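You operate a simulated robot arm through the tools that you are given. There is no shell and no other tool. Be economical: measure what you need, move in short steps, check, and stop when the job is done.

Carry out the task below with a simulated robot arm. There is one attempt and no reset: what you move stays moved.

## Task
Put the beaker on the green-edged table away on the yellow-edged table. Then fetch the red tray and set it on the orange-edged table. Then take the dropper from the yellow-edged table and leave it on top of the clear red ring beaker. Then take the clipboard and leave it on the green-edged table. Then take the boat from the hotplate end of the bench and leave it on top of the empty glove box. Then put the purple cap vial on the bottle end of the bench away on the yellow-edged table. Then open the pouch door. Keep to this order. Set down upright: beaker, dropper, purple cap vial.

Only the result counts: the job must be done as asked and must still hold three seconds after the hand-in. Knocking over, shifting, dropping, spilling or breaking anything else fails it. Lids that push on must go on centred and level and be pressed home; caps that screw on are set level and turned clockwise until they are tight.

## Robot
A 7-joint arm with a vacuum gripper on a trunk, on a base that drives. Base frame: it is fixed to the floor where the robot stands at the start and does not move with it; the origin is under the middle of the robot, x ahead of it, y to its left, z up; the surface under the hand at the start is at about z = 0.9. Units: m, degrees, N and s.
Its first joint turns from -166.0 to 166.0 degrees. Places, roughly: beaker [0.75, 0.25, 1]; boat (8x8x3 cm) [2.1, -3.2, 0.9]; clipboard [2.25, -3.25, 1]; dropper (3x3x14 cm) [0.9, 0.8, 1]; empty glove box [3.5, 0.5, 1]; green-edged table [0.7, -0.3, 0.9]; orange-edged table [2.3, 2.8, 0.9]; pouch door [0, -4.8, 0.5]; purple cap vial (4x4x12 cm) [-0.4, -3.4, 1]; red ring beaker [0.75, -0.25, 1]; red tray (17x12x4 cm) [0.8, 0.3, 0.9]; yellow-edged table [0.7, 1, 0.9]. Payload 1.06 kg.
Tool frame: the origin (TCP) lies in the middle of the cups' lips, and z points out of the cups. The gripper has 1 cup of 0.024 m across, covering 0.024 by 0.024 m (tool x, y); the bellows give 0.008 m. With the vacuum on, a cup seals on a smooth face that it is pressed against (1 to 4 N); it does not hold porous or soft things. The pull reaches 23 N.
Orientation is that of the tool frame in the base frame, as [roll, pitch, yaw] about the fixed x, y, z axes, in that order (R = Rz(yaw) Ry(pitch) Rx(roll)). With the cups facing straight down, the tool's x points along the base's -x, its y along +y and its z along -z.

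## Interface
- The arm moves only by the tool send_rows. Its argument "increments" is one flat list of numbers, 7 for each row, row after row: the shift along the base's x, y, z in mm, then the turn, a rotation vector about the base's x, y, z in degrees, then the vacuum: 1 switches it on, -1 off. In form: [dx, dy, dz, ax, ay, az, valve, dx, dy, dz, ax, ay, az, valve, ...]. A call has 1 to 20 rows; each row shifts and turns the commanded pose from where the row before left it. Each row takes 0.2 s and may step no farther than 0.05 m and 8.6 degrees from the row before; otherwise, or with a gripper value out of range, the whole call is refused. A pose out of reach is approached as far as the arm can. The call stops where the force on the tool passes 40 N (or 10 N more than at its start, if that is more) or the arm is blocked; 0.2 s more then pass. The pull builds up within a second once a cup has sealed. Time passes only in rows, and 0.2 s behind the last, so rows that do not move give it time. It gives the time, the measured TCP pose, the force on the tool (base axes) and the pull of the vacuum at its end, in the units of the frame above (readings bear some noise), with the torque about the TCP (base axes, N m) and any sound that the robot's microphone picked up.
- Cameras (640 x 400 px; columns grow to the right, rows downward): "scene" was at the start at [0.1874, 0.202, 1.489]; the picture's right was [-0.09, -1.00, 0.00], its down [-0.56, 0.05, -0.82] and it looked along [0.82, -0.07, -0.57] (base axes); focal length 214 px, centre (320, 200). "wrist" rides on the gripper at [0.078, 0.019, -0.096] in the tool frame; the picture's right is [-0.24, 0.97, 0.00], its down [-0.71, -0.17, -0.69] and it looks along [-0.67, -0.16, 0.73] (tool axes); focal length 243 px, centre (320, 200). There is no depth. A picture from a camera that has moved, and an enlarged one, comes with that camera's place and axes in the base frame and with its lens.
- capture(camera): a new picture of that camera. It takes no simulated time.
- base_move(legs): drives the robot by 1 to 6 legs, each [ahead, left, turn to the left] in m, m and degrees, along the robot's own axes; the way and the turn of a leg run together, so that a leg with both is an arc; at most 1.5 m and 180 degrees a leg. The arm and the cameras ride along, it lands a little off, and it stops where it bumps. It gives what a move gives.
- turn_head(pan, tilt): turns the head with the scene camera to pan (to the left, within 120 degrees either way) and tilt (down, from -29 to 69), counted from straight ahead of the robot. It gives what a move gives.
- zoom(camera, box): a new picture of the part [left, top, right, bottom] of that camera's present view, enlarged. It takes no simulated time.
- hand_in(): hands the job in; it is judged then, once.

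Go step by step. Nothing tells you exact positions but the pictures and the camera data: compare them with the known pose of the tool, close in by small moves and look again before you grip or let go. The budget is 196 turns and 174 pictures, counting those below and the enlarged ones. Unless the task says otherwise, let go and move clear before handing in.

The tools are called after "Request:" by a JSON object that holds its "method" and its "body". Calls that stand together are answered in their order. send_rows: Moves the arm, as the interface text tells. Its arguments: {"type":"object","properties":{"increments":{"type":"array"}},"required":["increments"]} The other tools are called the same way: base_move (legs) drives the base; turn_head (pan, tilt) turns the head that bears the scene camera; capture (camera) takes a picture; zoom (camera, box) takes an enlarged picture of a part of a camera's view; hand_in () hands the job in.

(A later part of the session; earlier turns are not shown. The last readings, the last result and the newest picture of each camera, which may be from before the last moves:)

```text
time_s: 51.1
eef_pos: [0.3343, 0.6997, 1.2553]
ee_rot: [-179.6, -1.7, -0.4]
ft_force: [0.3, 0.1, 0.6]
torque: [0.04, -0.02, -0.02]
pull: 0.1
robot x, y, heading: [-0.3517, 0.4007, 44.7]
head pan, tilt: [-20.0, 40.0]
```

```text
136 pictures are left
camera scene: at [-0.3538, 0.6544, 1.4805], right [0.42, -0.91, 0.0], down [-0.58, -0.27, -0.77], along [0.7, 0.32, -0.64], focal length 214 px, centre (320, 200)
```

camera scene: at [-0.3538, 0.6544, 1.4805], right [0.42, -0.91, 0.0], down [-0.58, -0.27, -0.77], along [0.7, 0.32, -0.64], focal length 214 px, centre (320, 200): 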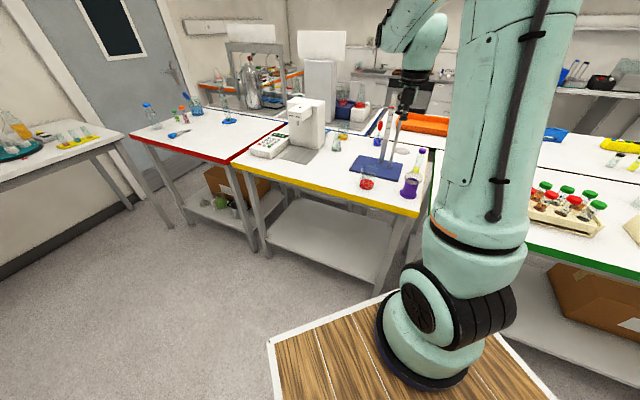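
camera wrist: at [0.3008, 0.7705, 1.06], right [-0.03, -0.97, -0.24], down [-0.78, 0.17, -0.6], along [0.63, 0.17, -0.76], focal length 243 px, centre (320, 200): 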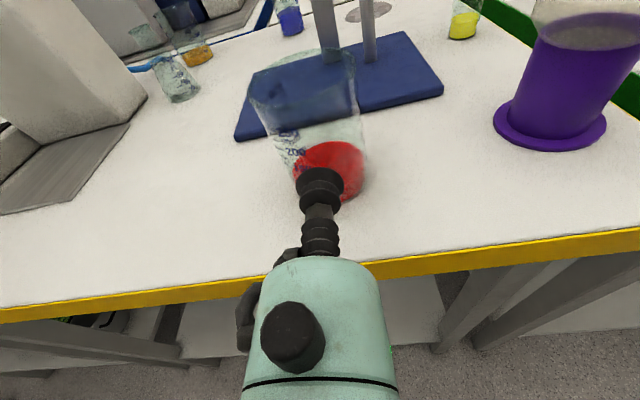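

Tool is down. I turn the base back to face the table and drive up to reach the tray.

Request:
{"method": "base_move", "body": {"legs": [[0, 0, -44.7], [0.3, 0, 0]]}}

Request:
{"method": "turn_head", "body": {"pan": -5, "tilt": 40}}

Request:
{"method": "capture", "body": {"camera": "scene"}}

Request:
{"method": "capture", "body": {"camera": "wrist"}}

```text
time_s: 55.2
eef_pos: [0.647, 0.1203, 1.2542]
ee_rot: [-179.5, -2.0, -45.6]
ft_force: [-0.2, 0.5, 0.3]
torque: [0.0, 0.0, -0.02]
pull: 0.1
robot x, y, heading: [-0.0501, 0.3953, -0.6]
head pan, tilt: [-20.0, 40.0]
```

```text
time_s: 56.0
eef_pos: [0.6465, 0.1204, 1.2533]
ee_rot: [-179.5, -1.9, -45.5]
ft_force: [0.1, 0.3, 0.4]
torque: [0.0, 0.02, -0.01]
pull: 0.0
robot x, y, heading: [-0.0504, 0.3964, -0.1]
head pan, tilt: [-5.0, 40.0]
```

```text
135 pictures are left
camera scene: at [0.1355, 0.5976, 1.4805], right [-0.1, -1.0, 0.0], down [-0.64, 0.06, -0.77], along [0.76, -0.07, -0.64], focal length 214 px, centre (320, 200)
```

scene: 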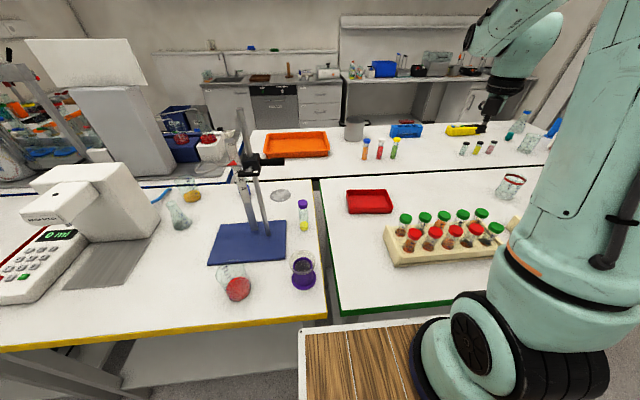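

```text
134 pictures are left
camera wrist: at [0.6854, 0.0528, 1.3534], right [-0.86, -0.51, -0.02], down [-0.39, 0.64, 0.66], along [-0.33, 0.57, -0.75], focal length 243 px, centre (320, 200)
```

wrist: 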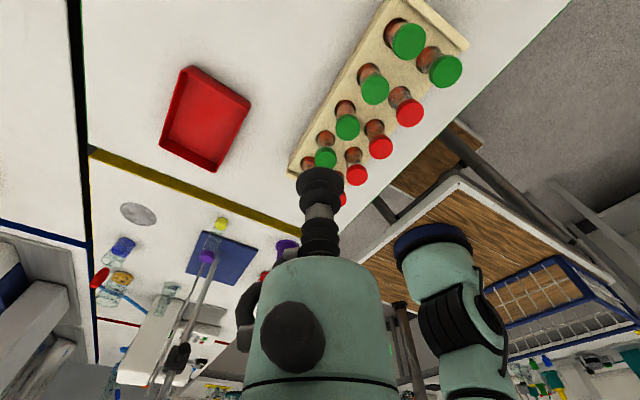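

Tray centre at about (0.775, 0.329). I level the tool, move above it and lower to look.

Request:
{"method": "send_rows", "body": {"increments": [22, 35, 0, 1.0, 1.7, 0, -1, 22, 35, 0, 0, 0, 0, -1, 22, 35, 0, 0, 0, 0, -1, 22, 35, 0, 0, 0, 0, -1, 22, 35, 0, 0, 0, 0, -1, 18.5, 34.6, 0, 0, 0, 0, -1, 0, 0, -45, 0, 0, 0, -1, 0, 0, -45, 0, 0, 0, -1, 0, 0, -45, 0, 0, 0, -1, 0, 0, -45, 0, 0, 0, -1, 0, 0, -45, 0, 0, 0, -1]}}

Request:
{"method": "capture", "body": {"camera": "wrist"}}

Request:
{"method": "capture", "body": {"camera": "scene"}}

```text
time_s: 58.4
eef_pos: [0.7779, 0.3257, 1.0277]
ee_rot: [-180.0, -0.1, -45.5]
ft_force: [0.2, -0.5, 0.5]
torque: [0.0, 0.0, -0.03]
pull: 0.2
robot x, y, heading: [-0.0527, 0.3994, -0.5]
head pan, tilt: [-5.0, 40.0]
```

```text
133 pictures are left
camera wrist: at [0.8186, 0.2571, 1.124], right [-0.86, -0.51, 0.0], down [-0.37, 0.63, 0.68], along [-0.35, 0.59, -0.73], focal length 243 px, centre (320, 200)
```

wrist: 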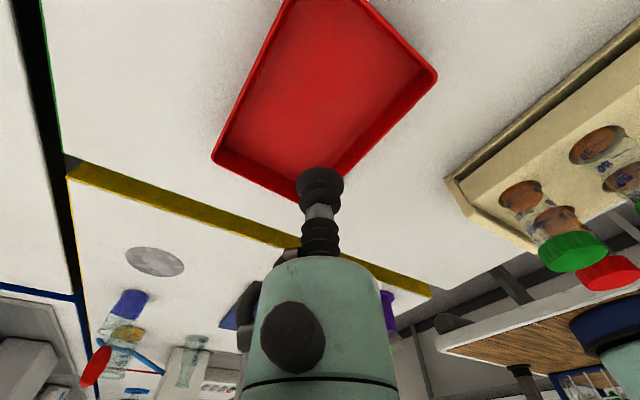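

```text
132 pictures are left
camera scene: at [0.1351, 0.5978, 1.4806], right [-0.1, -1.0, 0.0], down [-0.64, 0.06, -0.77], along [0.76, -0.07, -0.64], focal length 214 px, centre (320, 200)
```

scene: 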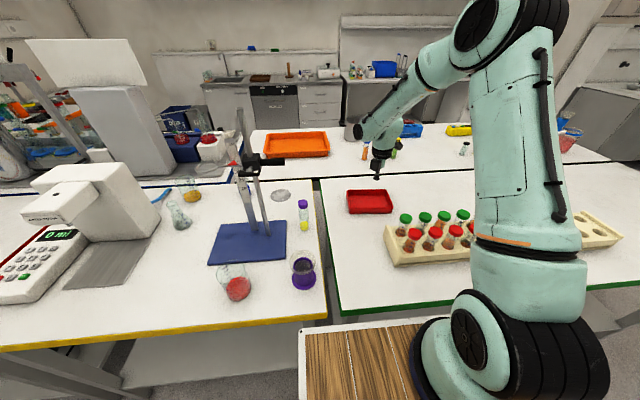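

Centred over the tray. Descend with vacuum on, small steps at the end.

Request:
{"method": "send_rows", "body": {"increments": [0, 0, -40, 0, 0, 0, 1, 0, 0, -40, 0, 0, 0, 1, 0, 0, -25, 0, 0, 0, 1, 0, 0, -8, 0, 0, 0, 1, 0, 0, -3, 0, 0, 0, 1, 0, 0, -2, 0, 0, 0, 1, 0, 0, -2, 0, 0, 0, 1]}}

```text
time_s: 60.0
eef_pos: [0.7776, 0.3286, 0.9077]
ee_rot: [-180.0, 0.0, -45.5]
ft_force: [-0.7, -0.1, 0.5]
torque: [0.01, -0.02, -0.02]
pull: 0.1
robot x, y, heading: [-0.0533, 0.3986, -0.5]
head pan, tilt: [-5.0, 40.0]
```

Request:
{"method": "send_rows", "body": {"increments": [0, 0, -2, 0, 0, 0, 1, 0, 0, -2, 0, 0, 0, 1, 0, 0, -2, 0, 0, 0, 1, 0, 0, 0, 0, 0, 0, 1]}}

```text
time_s: 61.0
eef_pos: [0.7764, 0.329, 0.9042]
ee_rot: [179.9, -0.1, -45.6]
ft_force: [2.4, -3.7, 12.1]
torque: [0.02, 0.01, 0.1]
pull: 22.4
robot x, y, heading: [-0.0512, 0.3962, -0.6]
head pan, tilt: [-5.0, 40.0]
```

Sealed. Lift the tray straight up.

Request:
{"method": "send_rows", "body": {"increments": [0, 0, 5, 0, 0, 0, 1, 0, 0, 20, 0, 0, 0, 1, 0, 0, 35, 0, 0, 0, 1, 0, 0, 40, 0, 0, 0, 1, 0, 0, 40, 0, 0, 0, 1, 0, 0, 40, 0, 0, 0, 1, 0, 0, 40, 0, 0, 0, 1]}}

Request:
{"method": "capture", "body": {"camera": "wrist"}}

```text
time_s: 62.6
eef_pos: [0.7764, 0.3284, 1.1209]
ee_rot: [179.9, 0.1, -45.6]
ft_force: [-0.1, 1.1, -1.7]
torque: [0.01, 0.04, -0.01]
pull: 23.5
robot x, y, heading: [-0.0498, 0.3977, -0.5]
head pan, tilt: [-5.0, 40.0]
```

```text
131 pictures are left
camera wrist: at [0.8168, 0.2608, 1.2173], right [-0.86, -0.51, 0.0], down [-0.37, 0.63, 0.68], along [-0.35, 0.59, -0.73], focal length 243 px, centre (320, 200)
```

wrist: 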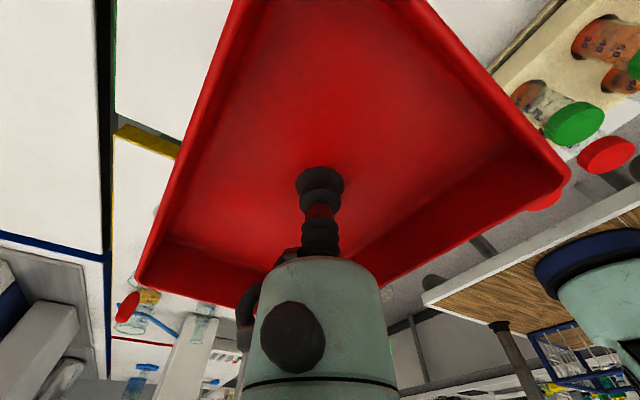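

Tray held. I raise and retract it, then survey the route to the orange-edged table.

Request:
{"method": "send_rows", "body": {"increments": [-10, -10, 40, 0, 0, 0, 1, -25, -10, 40, 0, 0, 0, 1, -35, -10, 20, 0, 0, 0, 1, -35, -10, 20, 0, 0, 0, 1, -35, -10, 0, 0, 0, 0, 1, -35, -10, 0, 0, 0, 0, 1]}}

Request:
{"method": "turn_head", "body": {"pan": 30, "tilt": 12}}

Request:
{"method": "capture", "body": {"camera": "scene"}}

Request:
{"method": "turn_head", "body": {"pan": 60, "tilt": 20}}

Request:
{"method": "capture", "body": {"camera": "scene"}}

```text
time_s: 64.0
eef_pos: [0.5998, 0.2675, 1.2421]
ee_rot: [179.9, 0.0, -45.5]
ft_force: [0.9, 0.2, -2.0]
torque: [-0.05, 0.02, 0.02]
pull: 22.7
robot x, y, heading: [-0.0474, 0.3988, -0.6]
head pan, tilt: [-5.0, 40.0]
```

```text
time_s: 65.0
eef_pos: [0.5999, 0.2691, 1.2426]
ee_rot: [179.9, 0.0, -45.4]
ft_force: [0.4, 0.4, -1.9]
torque: [-0.02, -0.01, -0.02]
pull: 23.0
robot x, y, heading: [-0.0488, 0.3944, -0.5]
head pan, tilt: [30.0, 12.0]
```

```text
130 pictures are left
camera scene: at [0.132, 0.6517, 1.5249], right [0.49, -0.87, 0.0], down [-0.18, -0.1, -0.98], along [0.85, 0.48, -0.21], focal length 214 px, centre (320, 200)
```

scene: 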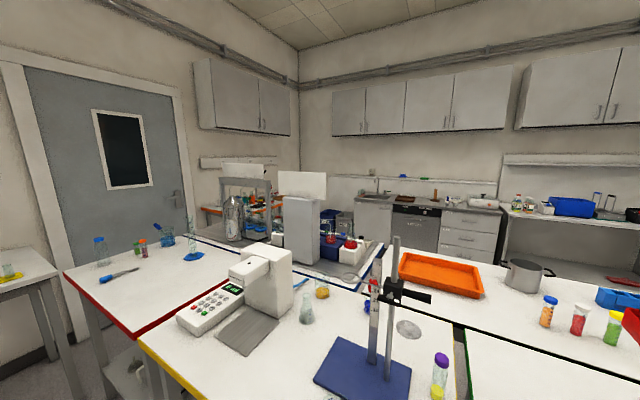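

```text
time_s: 66.0
eef_pos: [0.6005, 0.2684, 1.2431]
ee_rot: [179.9, 0.0, -45.4]
ft_force: [0.1, -0.1, -2.3]
torque: [-0.04, 0.0, 0.0]
pull: 23.5
robot x, y, heading: [-0.0512, 0.3976, -0.3]
head pan, tilt: [60.0, 20.0]
```

```text
129 pictures are left
camera scene: at [0.0982, 0.686, 1.512], right [0.86, -0.51, 0.0], down [-0.17, -0.29, -0.94], along [0.48, 0.81, -0.34], focal length 214 px, centre (320, 200)
```

scene: 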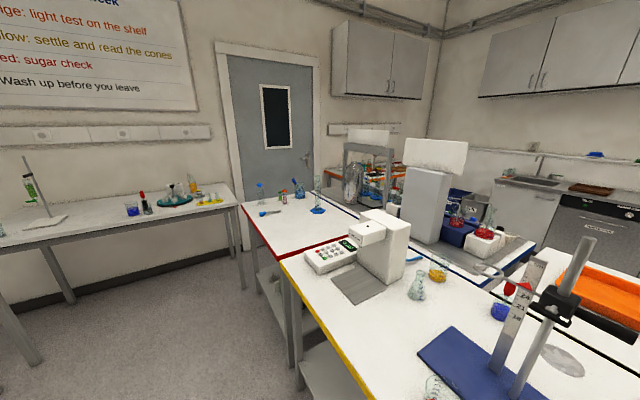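

The way around the right end is wide open. I'll strafe right past the green table, then go ahead, looking as I go.

Request:
{"method": "base_move", "body": {"legs": [[-0.1, 0, 0], [0, -1.5, 0], [0, -0.5, 0]]}}

Request:
{"method": "turn_head", "body": {"pan": 20, "tilt": 20}}

Request:
{"method": "capture", "body": {"camera": "scene"}}

Request:
{"method": "turn_head", "body": {"pan": -40, "tilt": 20}}

Request:
{"method": "capture", "body": {"camera": "scene"}}

```text
time_s: 76.6
eef_pos: [0.432, -1.7163, 1.2443]
ee_rot: [180.0, 0.1, -46.9]
ft_force: [-0.3, 0.5, -2.0]
torque: [-0.03, 0.0, -0.06]
pull: 23.3
robot x, y, heading: [-0.2181, -1.5727, -1.6]
head pan, tilt: [60.0, 20.0]
```

```text
time_s: 77.7
eef_pos: [0.4315, -1.7166, 1.2426]
ee_rot: [179.9, 0.0, -46.9]
ft_force: [0.2, 0.3, -2.1]
torque: [-0.02, 0.0, 0.01]
pull: 22.7
robot x, y, heading: [-0.2141, -1.5732, -1.6]
head pan, tilt: [20.0, 20.0]
```

```text
128 pictures are left
camera scene: at [-0.0197, -1.3373, 1.5119], right [0.31, -0.95, 0.0], down [-0.32, -0.11, -0.94], along [0.89, 0.29, -0.34], focal length 214 px, centre (320, 200)
```

scene: 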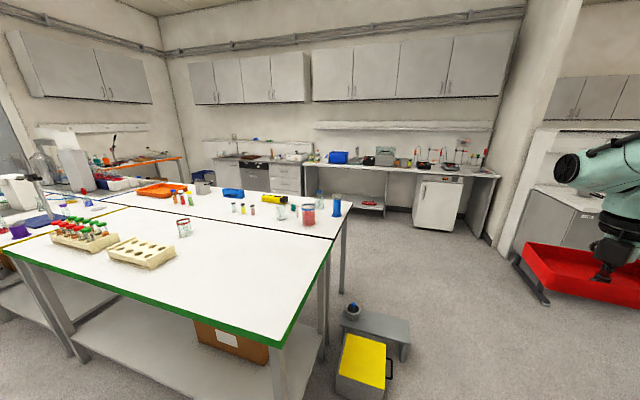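

```text
time_s: 79.0
eef_pos: [0.4321, -1.7169, 1.2428]
ee_rot: [179.9, 0.0, -46.9]
ft_force: [-0.5, 0.7, -1.6]
torque: [-0.07, -0.03, -0.03]
pull: 23.1
robot x, y, heading: [-0.2151, -1.5746, -1.5]
head pan, tilt: [-40.0, 20.0]
```

```text
127 pictures are left
camera scene: at [-0.0387, -1.4285, 1.5119], right [-0.67, -0.75, 0.0], down [-0.26, 0.23, -0.94], along [0.7, -0.63, -0.34], focal length 214 px, centre (320, 200)
```

scene: 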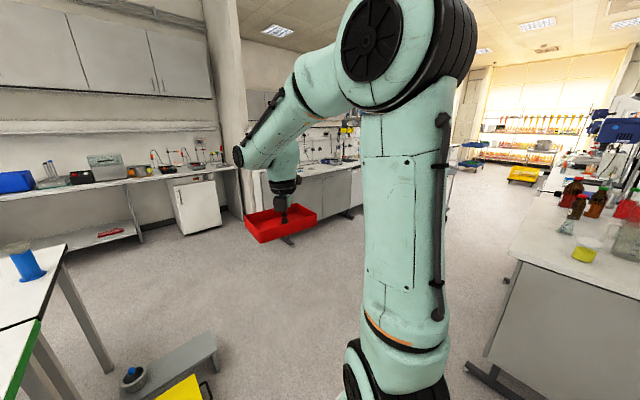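

A stool and yellow box stand near the table's right end (out to y≈-1.6), and the bottle bench starts at y≈-2.8. I'll pass at y≈-2.15.

Request:
{"method": "base_move", "body": {"legs": [[0, -0.57, 1.6], [1.4, 0, 0], [1.2, 0, 0]]}}

Request:
{"method": "turn_head", "body": {"pan": 80, "tilt": 15}}

Request:
{"method": "capture", "body": {"camera": "scene"}}

Request:
{"method": "turn_head", "body": {"pan": -60, "tilt": 30}}

Request:
{"method": "capture", "body": {"camera": "scene"}}

```text
time_s: 94.6
eef_pos: [3.0193, -2.3586, 1.2429]
ee_rot: [179.9, 0.0, -46.9]
ft_force: [-0.1, -0.6, -1.7]
torque: [-0.03, 0.0, -0.03]
pull: 23.0
robot x, y, heading: [2.3734, -2.2166, -1.6]
head pan, tilt: [-40.0, 20.0]
```

```text
time_s: 96.6
eef_pos: [3.019, -2.3594, 1.2439]
ee_rot: [179.9, 0.0, -47.0]
ft_force: [0.2, 0.2, -1.6]
torque: [-0.06, 0.0, 0.01]
pull: 22.9
robot x, y, heading: [2.3703, -2.2161, -1.6]
head pan, tilt: [80.0, 15.0]
```

```text
126 pictures are left
camera scene: at [2.4983, -1.9177, 1.5201], right [0.98, -0.21, 0.0], down [-0.05, -0.25, -0.97], along [0.2, 0.95, -0.26], focal length 214 px, centre (320, 200)
```

scene: 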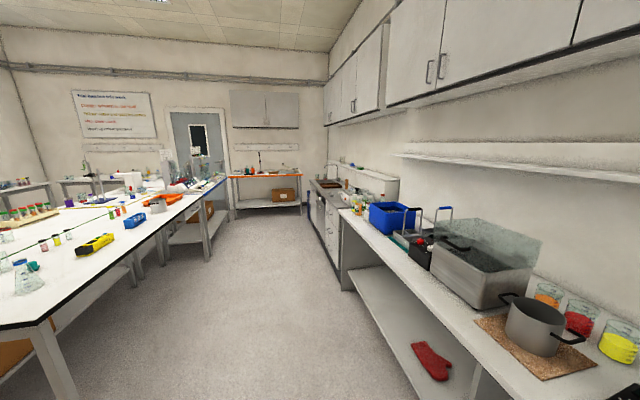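

```text
time_s: 98.8
eef_pos: [3.0204, -2.3586, 1.2425]
ee_rot: [180.0, 0.0, -46.9]
ft_force: [-0.3, 0.5, -1.1]
torque: [0.02, 0.02, 0.05]
pull: 22.9
robot x, y, heading: [2.3722, -2.2151, -1.8]
head pan, tilt: [-60.0, 30.0]
```

```text
125 pictures are left
camera scene: at [2.5219, -2.0888, 1.4959], right [-0.88, -0.47, 0.0], down [-0.24, 0.44, -0.87], along [0.41, -0.76, -0.5], focal length 214 px, centre (320, 200)
```

scene: 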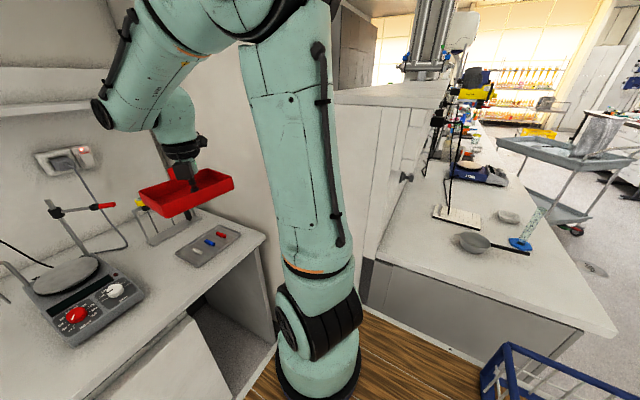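

The aisle to the orange-edged table is clear. Turn left 90° and drive up it.

Request:
{"method": "base_move", "body": {"legs": [[0, 0, 92], [1.4, 0, 0], [1.4, 0, 0], [0.9, 0, 0]]}}

Request:
{"method": "turn_head", "body": {"pan": 0, "tilt": 30}}

Request:
{"method": "capture", "body": {"camera": "scene"}}

```text
time_s: 120.4
eef_pos: [2.2951, 2.0804, 1.243]
ee_rot: [179.9, 0.1, 48.2]
ft_force: [0.0, -0.8, -1.0]
torque: [0.03, -0.03, -0.02]
pull: 22.9
robot x, y, heading: [2.2067, 1.4228, 93.0]
head pan, tilt: [-60.0, 30.0]
```

```text
time_s: 121.7
eef_pos: [2.2967, 2.0807, 1.243]
ee_rot: [179.9, 0.1, 48.1]
ft_force: [-0.1, -0.1, -2.0]
torque: [0.0, -0.04, -0.03]
pull: 23.1
robot x, y, heading: [2.2054, 1.4228, 93.1]
head pan, tilt: [0.0, 30.0]
```

```text
124 pictures are left
camera scene: at [1.9887, 1.6028, 1.4959], right [1.0, 0.05, 0.0], down [0.03, -0.5, -0.87], along [-0.05, 0.86, -0.5], focal length 214 px, centre (320, 200)
```

scene: 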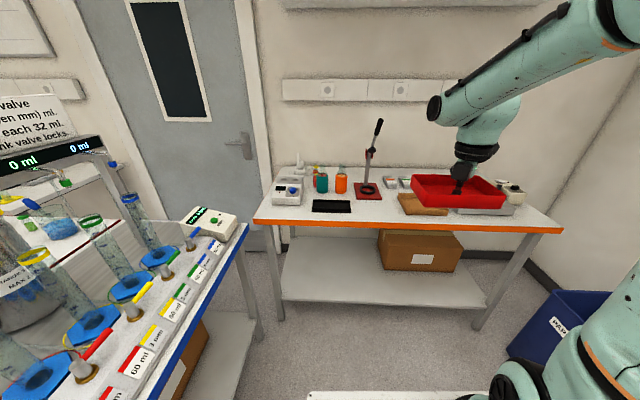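

I'm at the orange-edged table. I'll zoom to choose a free spot.

Request:
{"method": "zoom", "body": {"camera": "scene", "box": [250, 150, 570, 250]}}

Request:
{"method": "capture", "body": {"camera": "wrist"}}

```text
2.00 times, centred on (410, 200) of scene
camera zoom: at [1.9887, 1.6028, 1.4959], right [1.0, 0.05, 0.0], down [0.03, -0.5, -0.87], along [-0.05, 0.86, -0.5], focal length 429 px, centre (140, 200)
```

zoom: 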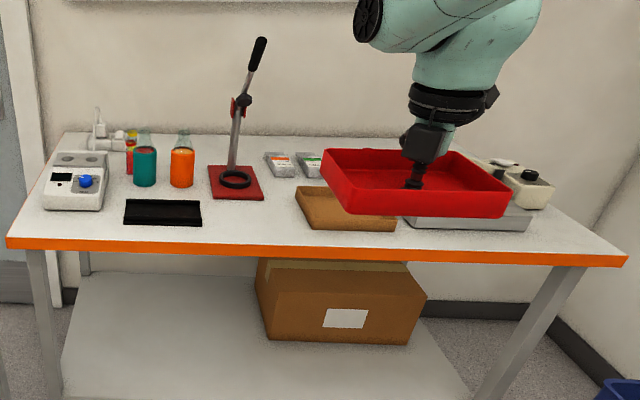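

```text
122 pictures are left
camera wrist: at [2.3626, 2.1269, 1.3395], right [0.57, -0.82, 0.0], down [-0.6, -0.41, 0.68], along [-0.56, -0.39, -0.73], focal length 243 px, centre (320, 200)
```

wrist: 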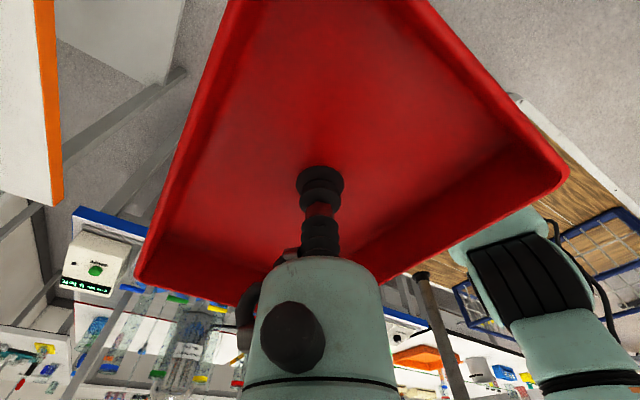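

Free area x 2.10–2.36, y 2.42–2.65; I'll put the tray at (2.23, 2.54). Drive 0.38 m closer.

Request:
{"method": "base_move", "body": {"legs": [[0.38, 0, -3]]}}

Request:
{"method": "capture", "body": {"camera": "scene"}}

```text
time_s: 124.1
eef_pos: [2.3192, 2.4487, 1.243]
ee_rot: [179.9, 0.0, 45.2]
ft_force: [-1.2, 1.0, -0.7]
torque: [0.02, -0.04, -0.02]
pull: 23.4
robot x, y, heading: [2.1998, 1.7967, 90.5]
head pan, tilt: [0.0, 30.0]
```

```text
121 pictures are left
camera scene: at [1.9871, 1.9877, 1.4959], right [1.0, 0.0, 0.0], down [0.0, -0.5, -0.87], along [0.0, 0.87, -0.5], focal length 214 px, centre (320, 200)
```

scene: 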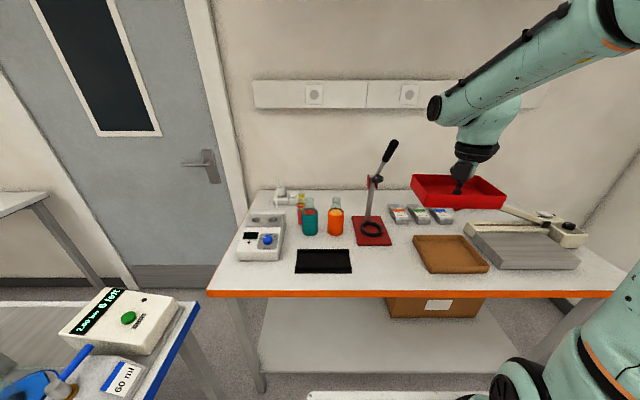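

Request:
{"method": "zoom", "body": {"camera": "scene", "box": [380, 140, 540, 240]}}

```text
4.00 times, centred on (460, 190) of scene
camera zoom: at [1.9871, 1.9877, 1.4959], right [1.0, 0.0, 0.0], down [0.0, -0.5, -0.87], along [0.0, 0.87, -0.5], focal length 858 px, centre (-240, 240)
```

zoom: 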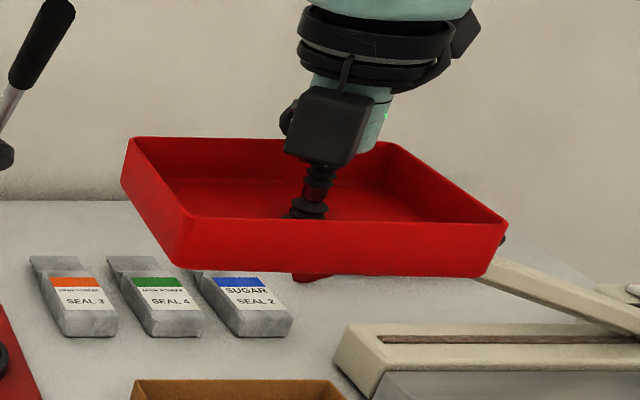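

Tray is aligned with the table. Move over the spot and lower.

Request:
{"method": "send_rows", "body": {"increments": [-29, 32, 0, 0, 0, 0, 1, -29, 32, 0, 0, 0, 0, 1, -29, 32, 0, 0, 0, 0, 1, 0, 0, -45, 0, 0, 0, 1, 0, 0, -45, 0, 0, 0, 1, 0, 0, -45, 0, 0, 0, 1, 0, 0, -45, 0, 0, 0, 1, 0, 0, -45, 0, 0, 0, 1, 0, 0, -45, 0, 0, 0, 1]}}

Request:
{"method": "capture", "body": {"camera": "scene"}}

```text
time_s: 126.1
eef_pos: [2.2311, 2.5442, 0.9803]
ee_rot: [179.9, -0.1, 45.2]
ft_force: [0.4, -0.1, -0.6]
torque: [-0.04, -0.01, 0.02]
pull: 22.5
robot x, y, heading: [2.1999, 1.7917, 90.2]
head pan, tilt: [0.0, 30.0]
```

```text
119 pictures are left
camera scene: at [1.9871, 1.9872, 1.4959], right [1.0, 0.0, 0.0], down [0.0, -0.5, -0.87], along [0.0, 0.87, -0.5], focal length 214 px, centre (320, 200)
```

scene: 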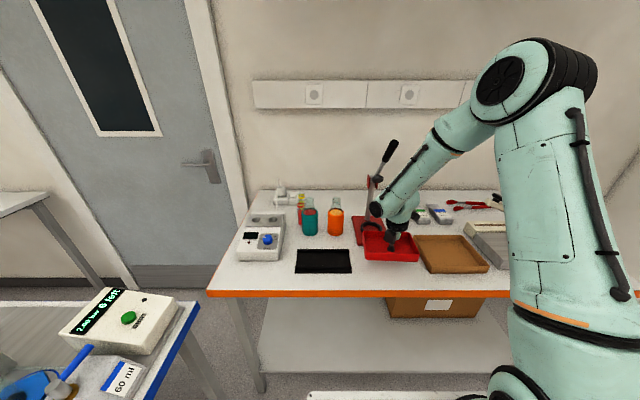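

Request:
{"method": "zoom", "body": {"camera": "scene", "box": [290, 180, 490, 300]}}

```text
3.20 times, centred on (390, 240) of scene
camera zoom: at [1.9871, 1.9872, 1.4959], right [1.0, 0.0, 0.0], down [0.0, -0.5, -0.87], along [0.0, 0.87, -0.5], focal length 686 px, centre (96, 72)
```

zoom: 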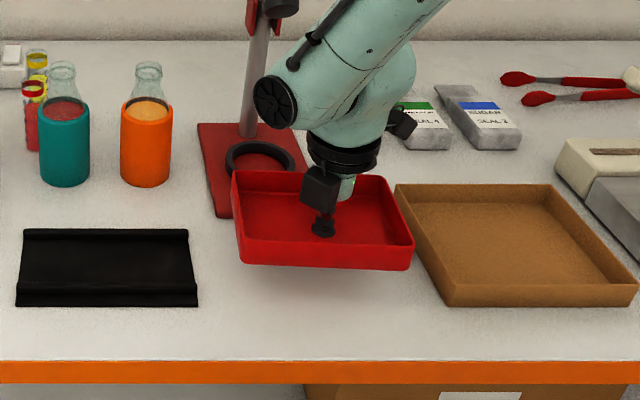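

Clear all around. Lower to contact.

Request:
{"method": "send_rows", "body": {"increments": [0, 0, -35, 0, 0, 0, 1, 0, 0, -25, 0, 0, 0, 1, 0, 0, -8, 0, 0, 0, 1, 0, 0, -3, 0, 0, 0, 1, 0, 0, -2, 0, 0, 0, 1]}}

```text
time_s: 127.3
eef_pos: [2.2319, 2.5442, 0.902]
ee_rot: [-180.0, -0.1, 45.2]
ft_force: [-0.6, -3.5, 15.7]
torque: [0.03, 0.06, 0.12]
pull: 23.3
robot x, y, heading: [2.1976, 1.7953, 90.2]
head pan, tilt: [0.0, 30.0]
```

Contact. Release and rise.

Request:
{"method": "send_rows", "body": {"increments": [0, 0, 2, 0, 0, 0, -1, 0, 0, 0, 0, 0, 0, -1, 0, 0, 0, 0, 0, 0, -1, 0, 0, 0, 0, 0, 0, -1, 0, 0, 5, 0, 0, 0, -1, 0, 0, 20, 0, 0, 0, -1, 0, 0, 40, 0, 0, 0, -1, 0, 0, 45, 0, 0, 0, -1, 0, 0, 45, 0, 0, 0, -1, 0, 0, 45, 0, 0, 0, -1, 0, -30, 40, 0, 0, 0, -1, 0, -30, 30, 0, 0, 0, -1]}}

Request:
{"method": "capture", "body": {"camera": "scene"}}

```text
time_s: 129.9
eef_pos: [2.2345, 2.4838, 1.1767]
ee_rot: [-180.0, -0.1, 45.2]
ft_force: [0.4, 1.2, 0.2]
torque: [-0.03, 0.01, -0.02]
pull: 0.1
robot x, y, heading: [2.199, 1.7992, 90.2]
head pan, tilt: [0.0, 30.0]
```

```text
117 pictures are left
camera scene: at [1.9873, 1.9884, 1.4958], right [1.0, 0.0, 0.0], down [0.0, -0.5, -0.87], along [0.0, 0.87, -0.5], focal length 214 px, centre (320, 200)
```

scene: 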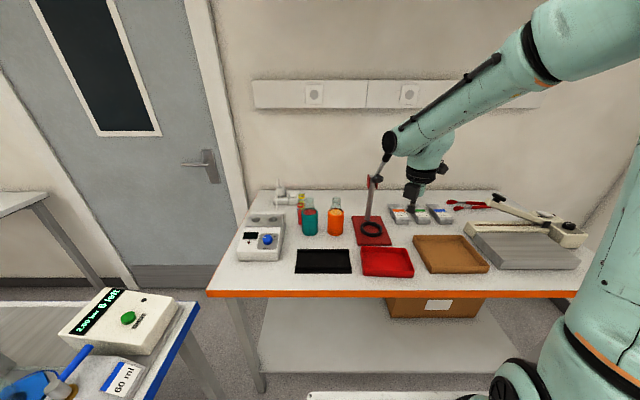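

Tray is in place. Now the dropper: on the way back I stop in the aisle level with it to see it from behind.

Request:
{"method": "send_rows", "body": {"increments": [0, -25, 40, 0, 0, 0, -1, 0, -25, 40, 0, 0, 0, -1, 0, -25, 30, 0, 0, 0, -1]}}

Request:
{"method": "base_move", "body": {"legs": [[-0.9, 0.0, 0]]}}

Request:
{"method": "turn_head", "body": {"pan": 90, "tilt": 20}}

Request:
{"method": "capture", "body": {"camera": "scene"}}

```text
time_s: 130.7
eef_pos: [2.2314, 2.4097, 1.2816]
ee_rot: [179.9, 0.1, 45.3]
ft_force: [0.6, -0.3, -0.8]
torque: [-0.02, -0.01, -0.01]
pull: 0.0
robot x, y, heading: [2.2028, 1.7985, 90.2]
head pan, tilt: [0.0, 30.0]
```

```text
time_s: 135.5
eef_pos: [2.2372, 1.4951, 1.2815]
ee_rot: [179.9, 0.0, 44.7]
ft_force: [-0.5, 0.3, -0.5]
torque: [-0.03, 0.02, 0.01]
pull: 0.0
robot x, y, heading: [2.1955, 0.8862, 89.6]
head pan, tilt: [0.0, 30.0]
```

```text
time_s: 137.1
eef_pos: [2.2371, 1.4969, 1.2815]
ee_rot: [179.9, 0.1, 44.5]
ft_force: [-0.3, -0.9, -0.6]
torque: [0.02, 0.02, 0.03]
pull: 0.1
robot x, y, heading: [2.1948, 0.8855, 89.6]
head pan, tilt: [90.0, 20.0]
```

```text
116 pictures are left
camera scene: at [1.8942, 0.9874, 1.5119], right [0.01, 1.0, 0.0], down [0.34, 0.0, -0.94], along [-0.94, 0.01, -0.34], focal length 214 px, centre (320, 200)
```

scene: 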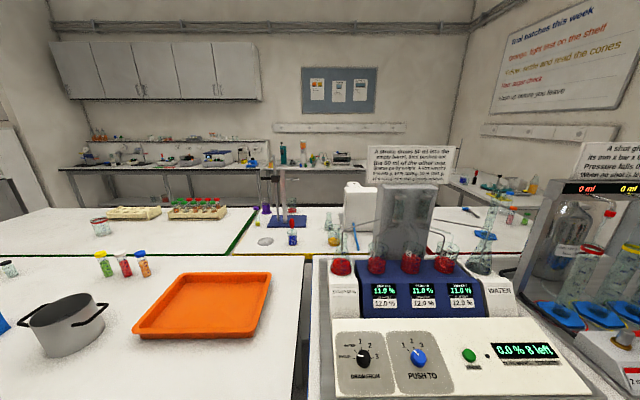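

Request:
{"method": "zoom", "body": {"camera": "scene", "box": [240, 160, 380, 260]}}

```text
4.00 times, centred on (310, 210) of scene
camera zoom: at [1.8942, 0.9874, 1.5119], right [0.01, 1.0, 0.0], down [0.34, 0.0, -0.94], along [-0.94, 0.01, -0.34], focal length 858 px, centre (360, 160)
```

zoom: 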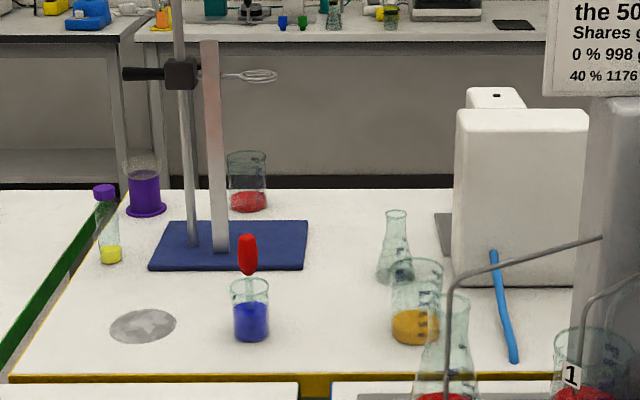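

Request:
{"method": "zoom", "body": {"camera": "scene", "box": [276, 190, 316, 220]}}

```text
13.33 times, centred on (296, 205) of scene
camera zoom: at [1.8942, 0.9874, 1.5119], right [0.01, 1.0, 0.0], down [0.34, 0.0, -0.94], along [-0.94, 0.01, -0.34], focal length 2860 px, centre (640, 133)
```

zoom: 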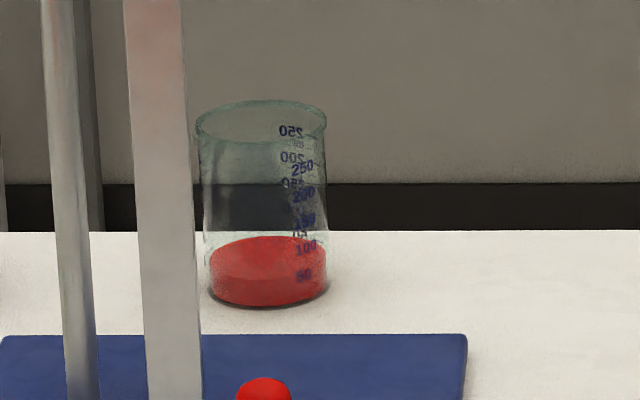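

Request:
{"method": "zoom", "body": {"camera": "scene", "box": [264, 212, 320, 252]}}

```text
10.00 times, centred on (292, 232) of scene
camera zoom: at [1.8942, 0.9874, 1.5119], right [0.01, 1.0, 0.0], down [0.34, 0.0, -0.94], along [-0.94, 0.01, -0.34], focal length 2145 px, centre (600, -120)
```

zoom: 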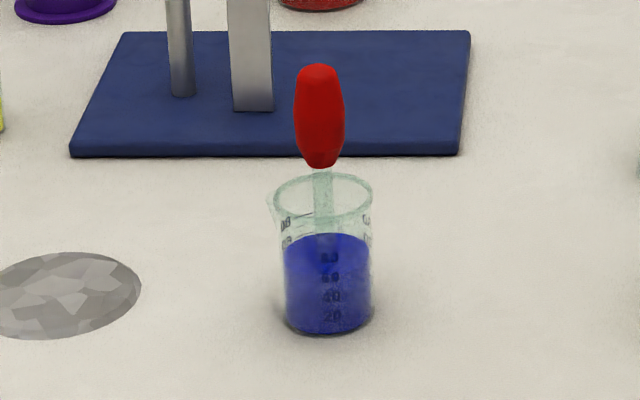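

The dropper is a red-bulbed pipette standing in a small blue-liquid beaker. Let me look closely at the red ring beaker too.

Request:
{"method": "zoom", "body": {"camera": "scene", "box": [76, 207, 132, 247]}}

```text
10.00 times, centred on (104, 227) of scene
camera zoom: at [1.8942, 0.9874, 1.5119], right [0.01, 1.0, 0.0], down [0.34, 0.0, -0.94], along [-0.94, 0.01, -0.34], focal length 2145 px, centre (2480, -70)
```

zoom: 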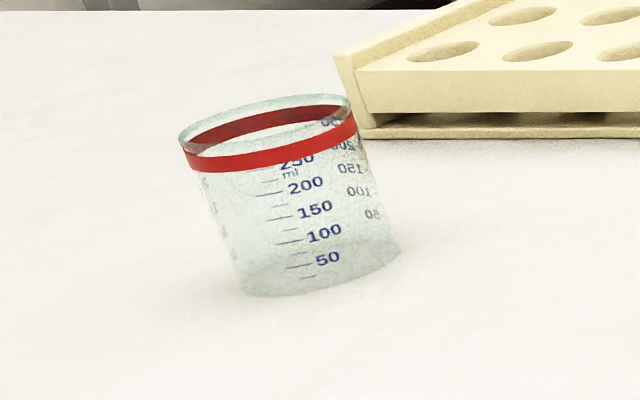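

It's an open, empty beaker, so the dropper goes standing in it. I drive back round to the front of the yellow table.

Request:
{"method": "base_move", "body": {"legs": [[-1.5, 0, 0], [-1.5, 0, 0], [0, -0.1, -90]]}}

Request:
{"method": "turn_head", "body": {"pan": 0, "tilt": 20}}

```text
time_s: 155.7
eef_pos: [2.8167, -2.2963, 1.2813]
ee_rot: [179.9, 0.0, -46.6]
ft_force: [-0.3, 1.1, -0.3]
torque: [0.03, 0.01, 0.03]
pull: 0.1
robot x, y, heading: [2.2059, -2.2401, -1.7]
head pan, tilt: [90.0, 20.0]
```

```text
time_s: 157.3
eef_pos: [2.8159, -2.295, 1.2813]
ee_rot: [179.9, 0.1, -46.7]
ft_force: [0.0, 0.6, 0.4]
torque: [0.01, -0.01, 0.0]
pull: 0.0
robot x, y, heading: [2.2063, -2.2398, -1.6]
head pan, tilt: [0.0, 20.0]
```

While here, a quick look at the hotplate bench, then on to the front.

Request:
{"method": "turn_head", "body": {"pan": -90, "tilt": 40}}

Request:
{"method": "capture", "body": {"camera": "scene"}}

Request:
{"method": "base_move", "body": {"legs": [[0, 0, 1.7], [-1.5, 0, 0], [-1.15, 0, 0]]}}

Request:
{"method": "capture", "body": {"camera": "scene"}}

```text
time_s: 159.0
eef_pos: [2.8155, -2.2953, 1.2817]
ee_rot: [179.9, 0.0, -46.6]
ft_force: [-0.3, 0.7, -0.4]
torque: [0.0, 0.04, 0.0]
pull: 0.0
robot x, y, heading: [2.2084, -2.2438, -1.9]
head pan, tilt: [-90.0, 40.0]
```

```text
111 pictures are left
camera scene: at [2.3099, -2.1192, 1.4805], right [-1.0, 0.03, 0.0], down [0.02, 0.64, -0.77], along [-0.02, -0.77, -0.64], focal length 214 px, centre (320, 200)
```

scene: 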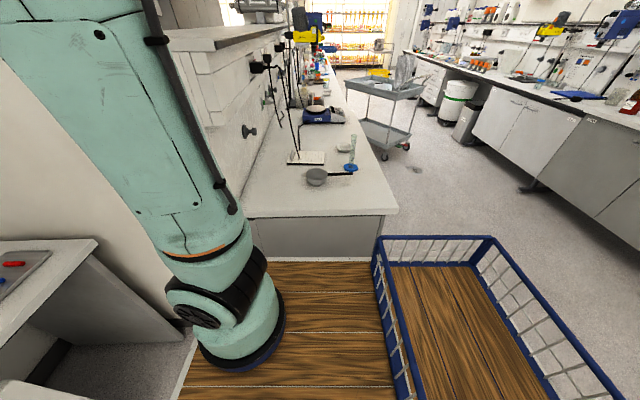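

```text
time_s: 172.2
eef_pos: [0.1754, -2.2888, 1.2821]
ee_rot: [-180.0, 0.0, -42.3]
ft_force: [0.4, -0.7, -0.4]
torque: [-0.02, -0.02, -0.03]
pull: 0.0
robot x, y, heading: [-0.4372, -2.2823, 2.8]
head pan, tilt: [-90.0, 40.0]
```

```text
110 pictures are left
camera scene: at [-0.3431, -2.1518, 1.4805], right [-1.0, -0.05, 0.0], down [-0.03, 0.64, -0.77], along [0.04, -0.77, -0.64], focal length 214 px, centre (320, 200)
```

scene: 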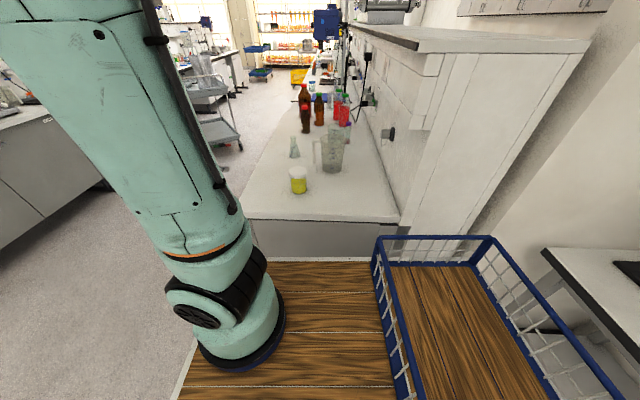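

Benches noted. Now strafe left to the front of the yellow table.

Request:
{"method": "base_move", "body": {"legs": [[0, 1.5, -2.8], [0, 1.5, 0], [0, 0.3, 0]]}}

Request:
{"method": "turn_head", "body": {"pan": 0, "tilt": 30}}

Request:
{"method": "capture", "body": {"camera": "scene"}}

```text
time_s: 188.6
eef_pos: [0.1274, 1.0393, 1.2822]
ee_rot: [179.9, 0.0, -46.0]
ft_force: [0.1, -0.5, -0.3]
torque: [-0.02, -0.01, -0.04]
pull: 0.0
robot x, y, heading: [-0.4855, 1.0857, -0.9]
head pan, tilt: [-90.0, 40.0]
```

```text
time_s: 190.2
eef_pos: [0.1266, 1.0398, 1.2814]
ee_rot: [-180.0, 0.0, -46.1]
ft_force: [0.2, -0.4, 0.1]
torque: [-0.04, 0.0, 0.0]
pull: 0.0
robot x, y, heading: [-0.482, 1.0858, -0.9]
head pan, tilt: [0.0, 30.0]
```

```text
109 pictures are left
camera scene: at [-0.2891, 1.2929, 1.4959], right [-0.02, -1.0, 0.0], down [-0.5, 0.01, -0.87], along [0.87, -0.02, -0.5], focal length 214 px, centre (320, 200)
```

scene: 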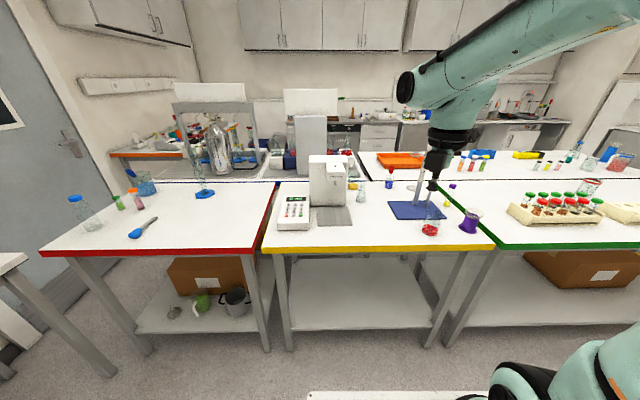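

I shift right a little, raise the tool, and drive up to the table.

Request:
{"method": "send_rows", "body": {"increments": [0, 0, 40, 0, 0, 0, -1, 0, 0, 20, 0, 0, 0, -1]}}

Request:
{"method": "base_move", "body": {"legs": [[0, -0.08, 0.9], [0.46, 0, 0]]}}

Request:
{"method": "capture", "body": {"camera": "scene"}}

Request:
{"method": "capture", "body": {"camera": "wrist"}}

```text
time_s: 190.8
eef_pos: [0.1282, 1.0402, 1.3402]
ee_rot: [179.9, 0.0, -46.1]
ft_force: [1.2, -0.3, 0.1]
torque: [-0.03, 0.01, 0.0]
pull: 0.1
robot x, y, heading: [-0.481, 1.0886, -1.0]
head pan, tilt: [0.0, 30.0]
```

```text
time_s: 194.3
eef_pos: [0.5821, 0.9585, 1.3407]
ee_rot: [179.9, 0.0, -45.7]
ft_force: [0.8, 0.0, 0.0]
torque: [0.01, -0.01, 0.0]
pull: 0.1
robot x, y, heading: [-0.0308, 0.999, -0.5]
head pan, tilt: [0.0, 30.0]
```

```text
108 pictures are left
camera scene: at [0.1629, 1.2087, 1.4959], right [-0.01, -1.0, 0.0], down [-0.5, 0.01, -0.87], along [0.87, -0.01, -0.5], focal length 214 px, centre (320, 200)
```

scene: 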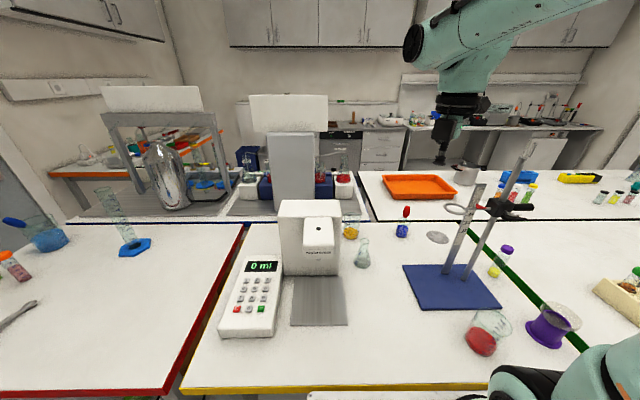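

```text
107 pictures are left
camera wrist: at [0.6231, 0.8904, 1.4369], right [-0.86, -0.51, 0.0], down [-0.37, 0.63, 0.68], along [-0.35, 0.59, -0.73], focal length 243 px, centre (320, 200)
```

wrist: 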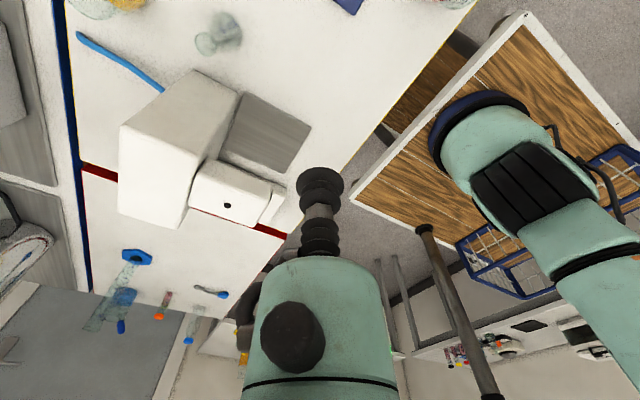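

Request:
{"method": "zoom", "body": {"camera": "scene", "box": [375, 195, 431, 245]}}

```text
8.00 times, centred on (403, 220) of scene
camera zoom: at [0.1629, 1.2087, 1.4959], right [-0.01, -1.0, 0.0], down [-0.5, 0.01, -0.87], along [0.87, -0.01, -0.5], focal length 1716 px, centre (-344, 40)
```

zoom: 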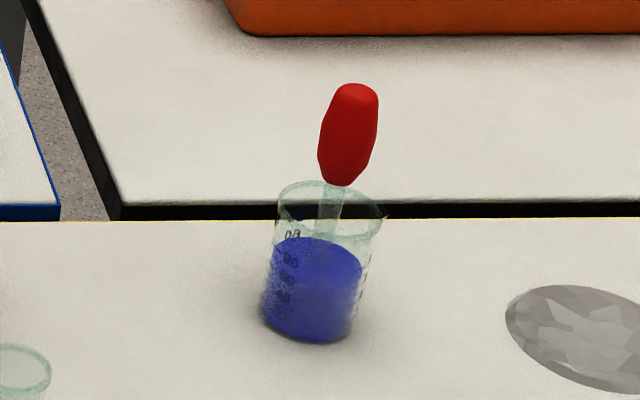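

Bulb top triangulates to (0.891, 0.853, 1.047). I move the tool above it and look with the wrist camera.

Request:
{"method": "send_rows", "body": {"increments": [44, -10, 0, 0, 0, 0, -1, 44, -10, 0, 0, 0, 0, -1, 44, -15, 0, 0, 0, 0, -1, 44, -15, 0, 0, 0, 0, -1, 44, -15, -10, 0, 0, 0, -1, 44, -20, -10, 0, 0, 0, -1, 44, -20, -10, 0, 0, 0, -1, 0, 0, -40, 0, 0, 0, -1, 0, 0, -40, 0, 0, 0, -1, 0, 0, -40, 0, 0, 0, -1]}}

Request:
{"method": "capture", "body": {"camera": "wrist"}}

Request:
{"method": "capture", "body": {"camera": "scene"}}

```text
time_s: 196.5
eef_pos: [0.8899, 0.8533, 1.1929]
ee_rot: [179.9, 0.1, -45.7]
ft_force: [-0.8, 1.1, -0.4]
torque: [0.01, 0.0, 0.0]
pull: 0.1
robot x, y, heading: [-0.0292, 1.0007, -0.4]
head pan, tilt: [0.0, 30.0]
```

```text
105 pictures are left
camera wrist: at [0.9302, 0.7854, 1.2899], right [-0.86, -0.51, 0.0], down [-0.37, 0.63, 0.68], along [-0.35, 0.59, -0.73], focal length 243 px, centre (320, 200)
```

wrist: 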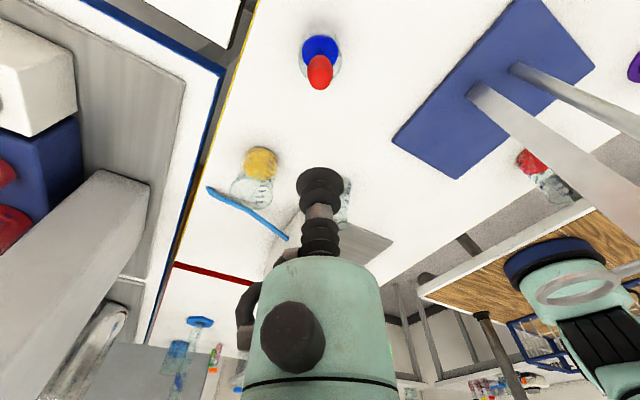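

```text
104 pictures are left
camera scene: at [0.1627, 1.2088, 1.4959], right [-0.01, -1.0, 0.0], down [-0.5, 0.01, -0.87], along [0.87, -0.01, -0.5], focal length 214 px, centre (320, 200)
```

scene: 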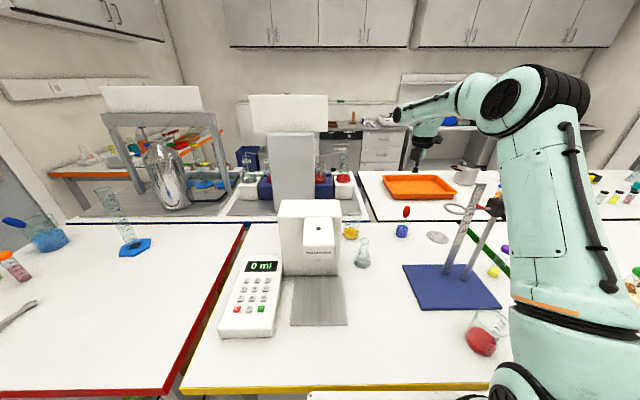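

Request:
{"method": "zoom", "body": {"camera": "wrist", "box": [284, 30, 356, 110]}}

```text
5.00 times, centred on (320, 70) of wrist
camera zoom: at [0.9302, 0.7854, 1.2899], right [-0.86, -0.51, 0.0], down [-0.37, 0.63, 0.68], along [-0.35, 0.59, -0.73], focal length 1213 px, centre (320, 850)
```

zoom: 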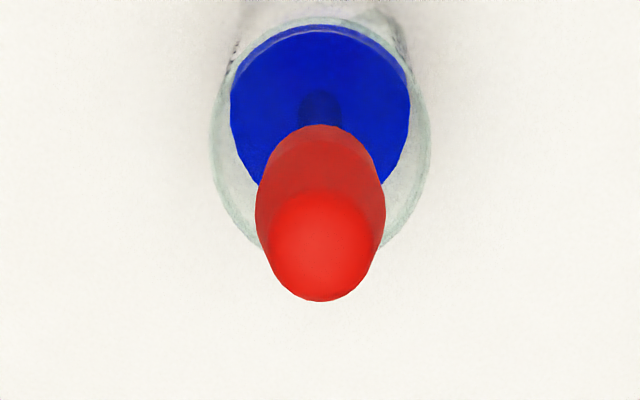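

Top face is ~2 cm wide, centred at (0.892, 0.849). Fine-align and descend gently with vacuum on.

Request:
{"method": "send_rows", "body": {"increments": [2, -4, -40, 0, 0, 0, -1, 0, 0, -40, 0, 0, 0, -1, 0, 0, -30, 0, 0, 0, -1]}}

Request:
{"method": "zoom", "body": {"camera": "wrist", "box": [240, 60, 400, 240]}}

```text
time_s: 197.3
eef_pos: [0.8913, 0.85, 1.0805]
ee_rot: [-179.9, -0.1, -45.8]
ft_force: [0.3, -0.5, 0.6]
torque: [-0.01, -0.02, 0.03]
pull: 0.1
robot x, y, heading: [-0.028, 1.0039, -0.8]
head pan, tilt: [0.0, 30.0]
```

```text
2.22 times, centred on (320, 150) of wrist
camera zoom: at [0.9316, 0.7821, 1.1766], right [-0.86, -0.51, 0.0], down [-0.37, 0.63, 0.68], along [-0.35, 0.59, -0.73], focal length 539 px, centre (320, 311)
```

zoom: 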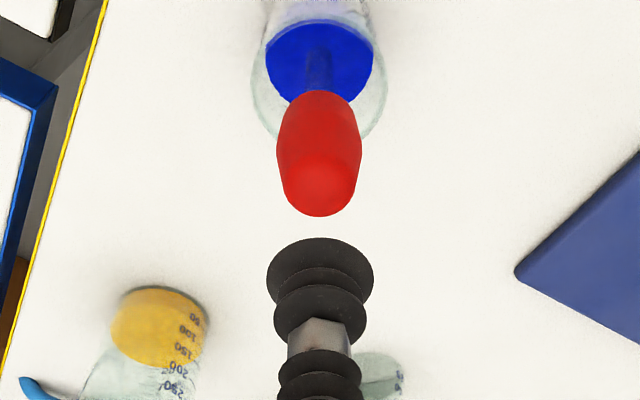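

Request:
{"method": "send_rows", "body": {"increments": [1, -1, -20, 0, 0, 0, 1, 0, 0, -8, 0, 0, 0, 1, 0, 0, -3, 0, 0, 0, 1, 0, 0, -2, 0, 0, 0, 1, 0, 0, -2, 0, 0, 0, 1]}}

```text
time_s: 198.5
eef_pos: [0.8917, 0.8486, 1.0446]
ee_rot: [179.8, 0.0, -45.7]
ft_force: [0.0, 0.1, -0.1]
torque: [0.03, 0.01, -0.02]
pull: 23.4
robot x, y, heading: [-0.0299, 1.0008, -0.7]
head pan, tilt: [0.0, 30.0]
```

Sealed already. Lift straight up, slowly at first.

Request:
{"method": "send_rows", "body": {"increments": [0, 0, 10, 0, 0, 0, 1, 0, 0, 20, 0, 0, 0, 1, 0, 0, 25, 0, 0, 0, 1, 0, 0, 30, 0, 0, 0, 1, 0, 0, 35, 0, 0, 0, 1, 0, 0, 40, 0, 0, 0, 1, 0, 0, 45, 0, 0, 0, 1, 0, 0, 45, 0, 0, 0, 1]}}

Request:
{"method": "capture", "body": {"camera": "wrist"}}

Request:
{"method": "capture", "body": {"camera": "scene"}}

```text
time_s: 200.3
eef_pos: [0.8941, 0.8473, 1.2953]
ee_rot: [179.9, 0.0, -45.7]
ft_force: [0.1, 0.8, -0.3]
torque: [-0.01, 0.02, 0.0]
pull: 22.5
robot x, y, heading: [-0.029, 1.0003, -0.7]
head pan, tilt: [0.0, 30.0]
```

```text
101 pictures are left
camera wrist: at [0.935, 0.7793, 1.3924], right [-0.86, -0.51, 0.0], down [-0.37, 0.63, 0.68], along [-0.35, 0.59, -0.73], focal length 243 px, centre (320, 200)
```

wrist: 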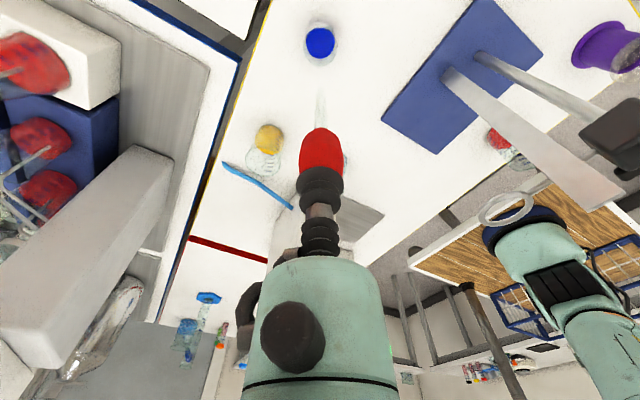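

```text
100 pictures are left
camera scene: at [0.1631, 1.2086, 1.4959], right [-0.01, -1.0, 0.0], down [-0.5, 0.01, -0.87], along [0.87, -0.01, -0.5], focal length 214 px, centre (320, 200)
```

scene: 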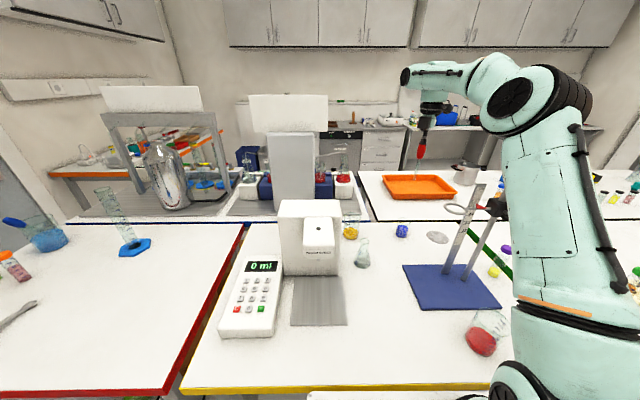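

Dropper in hand. Raise, retract past the stand on its +y side, and drive to the green table in front of the red ring beaker.

Request:
{"method": "send_rows", "body": {"increments": [0, 0, 45, 0, 0, 0, 1, 0, 0, 45, 0, 0, 0, 1, -36, 20, 0, 0, 0, 0, 1, -36, 20, 0, 0, 0, 0, 1, -36, 20, 0, 0, 0, 0, 1, -36, 20, 0, 0, 0, 0, 1, -36, 15, 0, 0, 0, 0, 1, -36, 15, 0, 0, 0, 0, 1, -36, 0, 0, 0, 0, 0, 1, -36, 0, 0, 0, 0, 0, 1, -36, 0, 0, 0, 0, 0, 1]}}

```text
time_s: 202.7
eef_pos: [0.5697, 0.9594, 1.3836]
ee_rot: [179.9, 0.1, -45.6]
ft_force: [0.0, -0.4, -1.0]
torque: [0.0, 0.04, -0.03]
pull: 23.4
robot x, y, heading: [-0.0281, 1.0027, -0.6]
head pan, tilt: [0.0, 30.0]
```

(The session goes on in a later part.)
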